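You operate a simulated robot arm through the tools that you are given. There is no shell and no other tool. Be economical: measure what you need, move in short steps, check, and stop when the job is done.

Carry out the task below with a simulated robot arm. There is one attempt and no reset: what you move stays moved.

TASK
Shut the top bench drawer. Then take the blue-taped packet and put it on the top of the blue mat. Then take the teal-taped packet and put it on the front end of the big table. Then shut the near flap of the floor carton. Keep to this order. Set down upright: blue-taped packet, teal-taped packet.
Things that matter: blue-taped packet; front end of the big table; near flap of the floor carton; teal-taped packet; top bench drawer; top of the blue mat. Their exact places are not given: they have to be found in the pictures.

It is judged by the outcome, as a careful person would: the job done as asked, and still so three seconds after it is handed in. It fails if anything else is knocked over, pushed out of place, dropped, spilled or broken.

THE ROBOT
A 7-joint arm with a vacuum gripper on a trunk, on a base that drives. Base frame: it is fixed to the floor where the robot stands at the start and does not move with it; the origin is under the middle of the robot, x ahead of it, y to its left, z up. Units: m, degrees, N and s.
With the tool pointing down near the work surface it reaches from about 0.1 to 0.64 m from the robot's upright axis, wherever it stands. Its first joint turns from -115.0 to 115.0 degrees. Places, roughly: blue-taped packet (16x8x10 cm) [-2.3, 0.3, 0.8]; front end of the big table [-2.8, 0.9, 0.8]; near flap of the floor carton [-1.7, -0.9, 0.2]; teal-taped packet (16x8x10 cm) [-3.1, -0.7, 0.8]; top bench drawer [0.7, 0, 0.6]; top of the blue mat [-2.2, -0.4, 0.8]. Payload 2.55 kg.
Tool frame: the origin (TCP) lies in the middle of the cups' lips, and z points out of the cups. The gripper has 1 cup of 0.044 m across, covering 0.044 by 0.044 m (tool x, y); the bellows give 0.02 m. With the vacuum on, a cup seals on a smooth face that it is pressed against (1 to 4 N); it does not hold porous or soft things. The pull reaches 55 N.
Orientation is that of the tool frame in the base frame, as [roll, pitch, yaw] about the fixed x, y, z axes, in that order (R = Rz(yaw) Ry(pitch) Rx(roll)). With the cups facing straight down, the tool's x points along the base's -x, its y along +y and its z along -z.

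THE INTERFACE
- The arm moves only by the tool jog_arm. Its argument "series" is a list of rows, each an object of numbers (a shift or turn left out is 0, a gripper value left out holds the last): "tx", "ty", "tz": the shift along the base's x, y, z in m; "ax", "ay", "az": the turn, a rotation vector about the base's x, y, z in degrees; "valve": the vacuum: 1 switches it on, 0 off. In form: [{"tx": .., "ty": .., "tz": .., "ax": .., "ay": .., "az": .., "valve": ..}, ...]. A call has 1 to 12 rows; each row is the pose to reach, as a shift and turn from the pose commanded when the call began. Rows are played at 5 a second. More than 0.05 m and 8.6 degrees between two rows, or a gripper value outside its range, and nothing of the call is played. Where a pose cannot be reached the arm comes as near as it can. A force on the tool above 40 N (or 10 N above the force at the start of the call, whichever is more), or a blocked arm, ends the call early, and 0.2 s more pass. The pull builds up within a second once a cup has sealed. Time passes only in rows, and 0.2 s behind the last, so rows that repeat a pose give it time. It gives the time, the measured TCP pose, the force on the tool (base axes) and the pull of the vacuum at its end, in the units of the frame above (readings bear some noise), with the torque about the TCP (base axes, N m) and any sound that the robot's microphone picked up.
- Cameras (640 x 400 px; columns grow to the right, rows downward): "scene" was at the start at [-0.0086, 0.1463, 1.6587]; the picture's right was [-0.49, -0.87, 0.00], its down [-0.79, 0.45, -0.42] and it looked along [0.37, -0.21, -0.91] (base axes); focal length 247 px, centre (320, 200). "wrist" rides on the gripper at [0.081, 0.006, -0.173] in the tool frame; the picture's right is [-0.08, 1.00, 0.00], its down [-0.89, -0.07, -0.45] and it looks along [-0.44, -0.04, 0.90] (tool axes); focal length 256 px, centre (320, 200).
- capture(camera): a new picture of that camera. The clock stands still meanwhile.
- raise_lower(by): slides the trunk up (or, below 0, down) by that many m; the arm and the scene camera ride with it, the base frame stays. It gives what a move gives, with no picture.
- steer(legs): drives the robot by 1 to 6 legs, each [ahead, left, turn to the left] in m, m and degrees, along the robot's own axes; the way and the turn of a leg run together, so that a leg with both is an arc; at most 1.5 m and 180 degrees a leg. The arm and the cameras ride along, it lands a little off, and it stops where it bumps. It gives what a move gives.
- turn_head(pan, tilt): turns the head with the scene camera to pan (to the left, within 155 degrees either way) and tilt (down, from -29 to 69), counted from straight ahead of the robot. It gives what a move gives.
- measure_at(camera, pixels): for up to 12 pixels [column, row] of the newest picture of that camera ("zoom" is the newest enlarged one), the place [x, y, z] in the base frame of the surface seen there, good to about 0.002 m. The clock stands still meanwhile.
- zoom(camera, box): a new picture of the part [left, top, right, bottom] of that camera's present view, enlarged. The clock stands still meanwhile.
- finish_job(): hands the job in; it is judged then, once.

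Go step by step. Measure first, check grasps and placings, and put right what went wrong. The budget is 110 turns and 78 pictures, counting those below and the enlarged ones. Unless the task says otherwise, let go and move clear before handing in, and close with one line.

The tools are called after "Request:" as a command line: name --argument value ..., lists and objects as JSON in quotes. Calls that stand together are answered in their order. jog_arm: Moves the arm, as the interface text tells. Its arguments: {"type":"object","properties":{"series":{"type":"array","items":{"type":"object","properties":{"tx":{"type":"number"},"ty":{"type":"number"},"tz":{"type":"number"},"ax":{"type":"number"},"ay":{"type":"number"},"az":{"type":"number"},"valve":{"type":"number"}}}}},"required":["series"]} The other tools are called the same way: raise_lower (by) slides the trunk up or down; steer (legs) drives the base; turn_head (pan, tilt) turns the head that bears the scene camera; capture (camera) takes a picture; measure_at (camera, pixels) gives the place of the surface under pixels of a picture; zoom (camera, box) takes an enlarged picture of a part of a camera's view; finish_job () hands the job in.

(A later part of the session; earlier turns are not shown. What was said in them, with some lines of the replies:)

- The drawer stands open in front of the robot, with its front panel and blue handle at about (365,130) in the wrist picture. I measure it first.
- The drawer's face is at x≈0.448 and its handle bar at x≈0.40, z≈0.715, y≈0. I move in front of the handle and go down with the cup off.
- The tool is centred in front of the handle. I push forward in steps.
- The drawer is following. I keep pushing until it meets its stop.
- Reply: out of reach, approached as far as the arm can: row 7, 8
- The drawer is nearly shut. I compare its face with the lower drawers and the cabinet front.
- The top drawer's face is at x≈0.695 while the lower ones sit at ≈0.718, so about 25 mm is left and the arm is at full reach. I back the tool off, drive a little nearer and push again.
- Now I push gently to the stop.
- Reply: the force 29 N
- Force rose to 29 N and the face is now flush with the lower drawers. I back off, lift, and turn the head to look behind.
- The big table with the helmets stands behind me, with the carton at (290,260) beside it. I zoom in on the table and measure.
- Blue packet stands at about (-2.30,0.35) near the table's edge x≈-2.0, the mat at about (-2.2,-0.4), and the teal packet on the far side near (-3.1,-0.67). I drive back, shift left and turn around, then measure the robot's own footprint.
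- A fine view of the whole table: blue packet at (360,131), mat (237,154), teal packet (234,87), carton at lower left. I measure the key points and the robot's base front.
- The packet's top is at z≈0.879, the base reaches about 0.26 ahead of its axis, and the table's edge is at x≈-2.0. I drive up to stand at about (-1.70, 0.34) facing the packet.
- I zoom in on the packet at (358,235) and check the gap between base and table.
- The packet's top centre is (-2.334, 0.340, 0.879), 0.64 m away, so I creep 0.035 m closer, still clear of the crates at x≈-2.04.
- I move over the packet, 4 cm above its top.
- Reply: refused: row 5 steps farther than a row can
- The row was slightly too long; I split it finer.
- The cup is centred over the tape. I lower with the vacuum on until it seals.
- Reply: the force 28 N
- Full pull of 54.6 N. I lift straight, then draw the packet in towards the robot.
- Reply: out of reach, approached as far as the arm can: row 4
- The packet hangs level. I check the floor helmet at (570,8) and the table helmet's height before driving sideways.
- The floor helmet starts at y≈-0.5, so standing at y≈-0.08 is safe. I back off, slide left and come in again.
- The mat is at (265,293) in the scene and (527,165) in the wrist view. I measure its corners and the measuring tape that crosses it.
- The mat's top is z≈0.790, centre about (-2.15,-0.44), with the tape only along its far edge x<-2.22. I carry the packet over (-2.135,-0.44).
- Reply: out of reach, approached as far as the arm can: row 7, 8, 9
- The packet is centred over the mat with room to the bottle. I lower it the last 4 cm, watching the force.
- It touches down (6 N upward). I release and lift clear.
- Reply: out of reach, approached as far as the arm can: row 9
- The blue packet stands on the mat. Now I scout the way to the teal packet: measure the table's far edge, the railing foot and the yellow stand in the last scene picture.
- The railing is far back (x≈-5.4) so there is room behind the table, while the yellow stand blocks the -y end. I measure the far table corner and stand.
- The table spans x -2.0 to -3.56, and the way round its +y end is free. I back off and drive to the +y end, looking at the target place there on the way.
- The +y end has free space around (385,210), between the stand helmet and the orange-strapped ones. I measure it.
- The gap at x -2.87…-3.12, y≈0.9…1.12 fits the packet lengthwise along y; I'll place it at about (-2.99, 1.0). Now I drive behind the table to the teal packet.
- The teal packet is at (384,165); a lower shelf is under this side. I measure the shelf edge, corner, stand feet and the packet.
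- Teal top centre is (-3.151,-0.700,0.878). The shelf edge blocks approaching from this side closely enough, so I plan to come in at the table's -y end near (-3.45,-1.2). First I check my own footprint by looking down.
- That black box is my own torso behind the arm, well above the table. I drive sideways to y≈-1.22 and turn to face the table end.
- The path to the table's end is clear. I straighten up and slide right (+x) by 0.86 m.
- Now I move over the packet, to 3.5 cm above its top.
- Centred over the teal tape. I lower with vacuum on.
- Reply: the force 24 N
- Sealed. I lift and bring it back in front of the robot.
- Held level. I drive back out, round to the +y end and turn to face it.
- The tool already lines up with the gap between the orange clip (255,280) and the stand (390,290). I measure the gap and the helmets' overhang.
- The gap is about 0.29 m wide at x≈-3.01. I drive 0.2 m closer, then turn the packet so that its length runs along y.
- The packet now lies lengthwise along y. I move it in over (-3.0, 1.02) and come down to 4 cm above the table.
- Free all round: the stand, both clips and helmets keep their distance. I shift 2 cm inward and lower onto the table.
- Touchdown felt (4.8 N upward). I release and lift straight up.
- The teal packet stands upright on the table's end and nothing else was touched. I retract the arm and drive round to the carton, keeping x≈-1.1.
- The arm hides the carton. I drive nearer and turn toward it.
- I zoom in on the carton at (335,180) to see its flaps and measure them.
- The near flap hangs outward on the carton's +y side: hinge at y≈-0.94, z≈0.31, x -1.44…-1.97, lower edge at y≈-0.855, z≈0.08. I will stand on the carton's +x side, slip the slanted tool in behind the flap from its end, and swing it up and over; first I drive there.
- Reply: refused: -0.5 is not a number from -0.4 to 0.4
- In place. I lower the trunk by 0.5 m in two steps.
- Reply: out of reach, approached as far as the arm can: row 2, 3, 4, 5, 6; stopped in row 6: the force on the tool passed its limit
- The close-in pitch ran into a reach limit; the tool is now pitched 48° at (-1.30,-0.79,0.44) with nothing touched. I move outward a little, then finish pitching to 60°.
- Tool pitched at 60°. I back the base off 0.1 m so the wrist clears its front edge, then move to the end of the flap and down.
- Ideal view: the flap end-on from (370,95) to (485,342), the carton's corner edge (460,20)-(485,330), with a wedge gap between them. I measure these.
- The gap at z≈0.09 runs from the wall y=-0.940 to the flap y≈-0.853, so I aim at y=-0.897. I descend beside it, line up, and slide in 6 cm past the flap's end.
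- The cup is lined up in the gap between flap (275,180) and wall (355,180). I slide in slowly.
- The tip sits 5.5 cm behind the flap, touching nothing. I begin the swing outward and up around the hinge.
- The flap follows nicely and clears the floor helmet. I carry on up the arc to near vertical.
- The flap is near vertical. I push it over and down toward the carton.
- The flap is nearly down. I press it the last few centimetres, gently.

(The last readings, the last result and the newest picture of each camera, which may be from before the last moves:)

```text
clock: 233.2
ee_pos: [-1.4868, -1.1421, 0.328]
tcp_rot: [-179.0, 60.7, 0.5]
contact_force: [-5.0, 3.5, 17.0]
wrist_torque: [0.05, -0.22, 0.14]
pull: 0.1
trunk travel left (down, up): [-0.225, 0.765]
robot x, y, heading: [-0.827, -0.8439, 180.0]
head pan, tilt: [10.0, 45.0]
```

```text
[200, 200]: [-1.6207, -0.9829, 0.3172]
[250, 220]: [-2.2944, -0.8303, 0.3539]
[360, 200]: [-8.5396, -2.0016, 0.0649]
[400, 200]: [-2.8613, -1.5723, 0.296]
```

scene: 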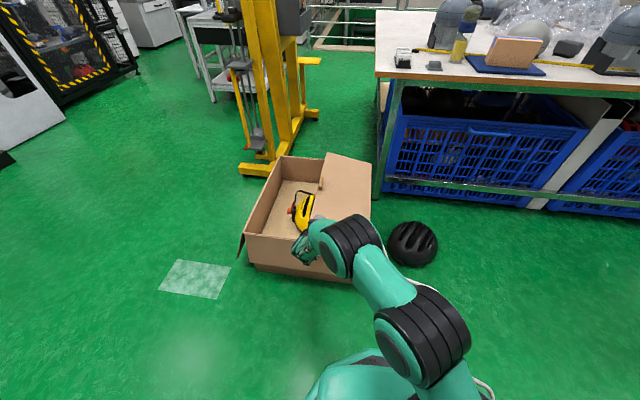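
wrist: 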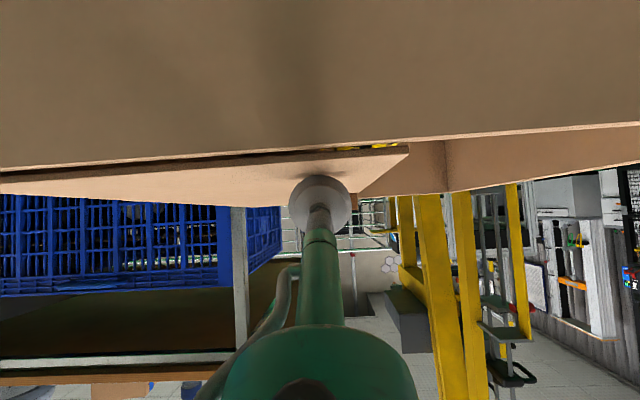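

The press meets 17 N and the flap lies at z≈0.317, level with the rim. I lift straight up, draw back and check that it stays.

Request:
jog_arm --series '[{"tz": 0.02}, {"tz": 0.05}, {"tz": 0.09}, {"tz": 0.13}, {"tz": 0.17}, {"tx": 0.04, "ty": 0.02, "tz": 0.18}, {"tx": 0.08, "ty": 0.045, "tz": 0.18}, {"tx": 0.12, "ty": 0.07, "tz": 0.18}, {"tx": 0.14, "ty": 0.11, "tz": 0.18}, {"tx": 0.14, "ty": 0.155, "tz": 0.18}, {"tx": 0.14, "ty": 0.2, "tz": 0.18}]'

Request:
steer --legs '[[-0.35, 0, 0]]'

Request:
capture --camera "scene"

Request:
zoom --camera "scene" --box '[220, 90, 460, 240]'

```text
clock: 235.6
ee_pos: [-1.3401, -0.9385, 0.5047]
tcp_rot: [-178.6, 60.0, 1.2]
contact_force: [0.1, -0.4, 0.0]
wrist_torque: [0.01, -0.01, -0.03]
pull: 0.1
trunk travel left (down, up): [-0.225, 0.765]
robot x, y, heading: [-0.8293, -0.8386, 179.8]
head pan, tilt: [10.0, 45.0]
```

```text
clock: 237.9
ee_pos: [-0.9916, -0.9378, 0.505]
tcp_rot: [-178.5, 60.0, 0.9]
contact_force: [0.2, -0.1, 0.0]
wrist_torque: [0.0, 0.02, -0.01]
pull: 0.1
trunk travel left (down, up): [-0.225, 0.765]
robot x, y, heading: [-0.4759, -0.8423, 179.3]
head pan, tilt: [10.0, 45.0]
```

```text
10 pictures are left
```

scene: 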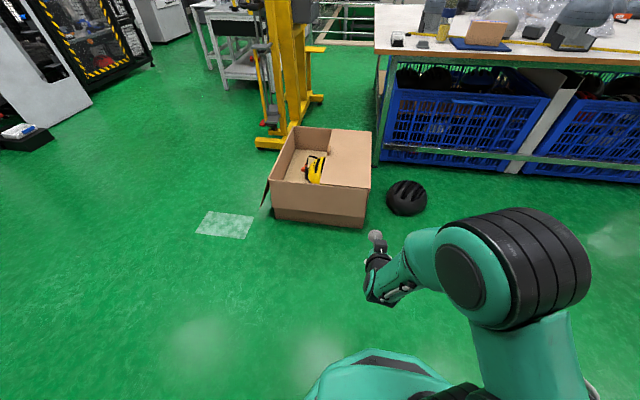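

```text
2.67 times, centred on (340, 165) of scene
```

zoom: 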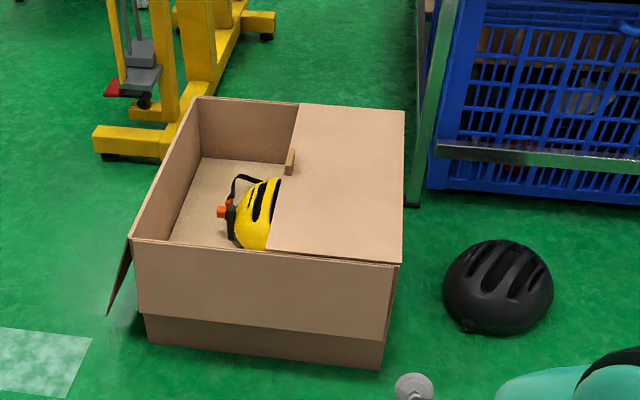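

The flap lies closed, and the floor helmet and carton are where they were; the blue packet is still on the mat at (487,33). One last look at the drawer behind me.

Request:
turn_head --pan 150 --tilt 25

Request:
capture --camera "scene"

Request:
turn_head --pan -150 --tilt 25

Request:
capture --camera "scene"

```text
clock: 240.1
ee_pos: [-0.9903, -0.938, 0.5041]
tcp_rot: [-178.4, 60.1, 0.9]
contact_force: [-0.5, -0.6, 0.3]
wrist_torque: [-0.02, 0.0, -0.01]
pull: 0.0
trunk travel left (down, up): [-0.225, 0.765]
robot x, y, heading: [-0.4792, -0.8422, 179.3]
head pan, tilt: [150.0, 25.0]
```

```text
8 pictures are left
```

scene: 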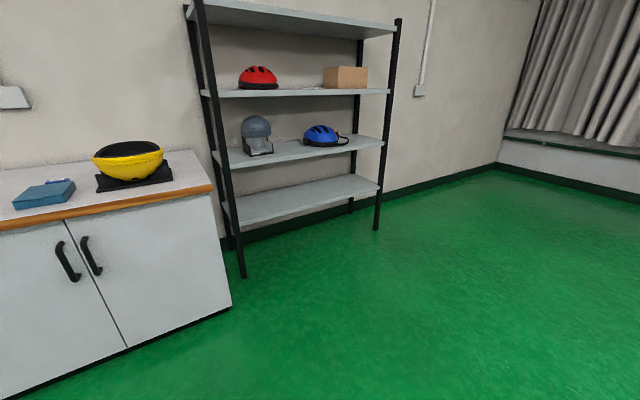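

```text
clock: 244.2
ee_pos: [-0.9921, -0.9379, 0.5038]
tcp_rot: [-178.5, 60.0, 0.9]
contact_force: [0.4, 0.8, 0.2]
wrist_torque: [0.01, -0.01, 0.0]
pull: 0.0
trunk travel left (down, up): [-0.225, 0.765]
robot x, y, heading: [-0.4809, -0.8412, 179.5]
head pan, tilt: [-150.0, 25.0]
```

```text
7 pictures are left
```

scene: 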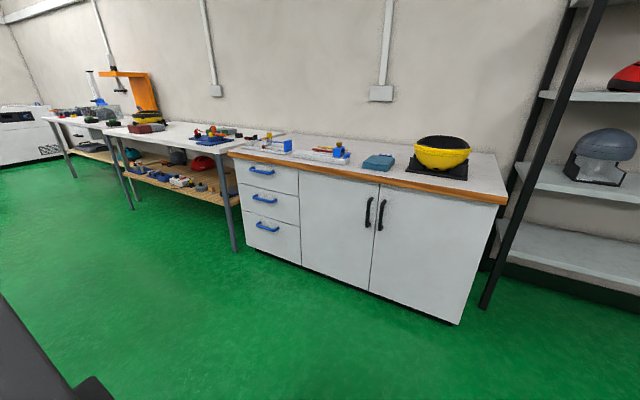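

The drawer at (262,172) is flush with the others, so all four parts are done and the arm is clear. I hand the job in.

Request:
finish_job

```text
The job is handed in.
```

All four steps are done in order: the top bench drawer is shut, the blue-taped packet is upright on the blue mat, the teal-taped packet is upright on the front end of the big table, and the near flap of the floor carton is closed.
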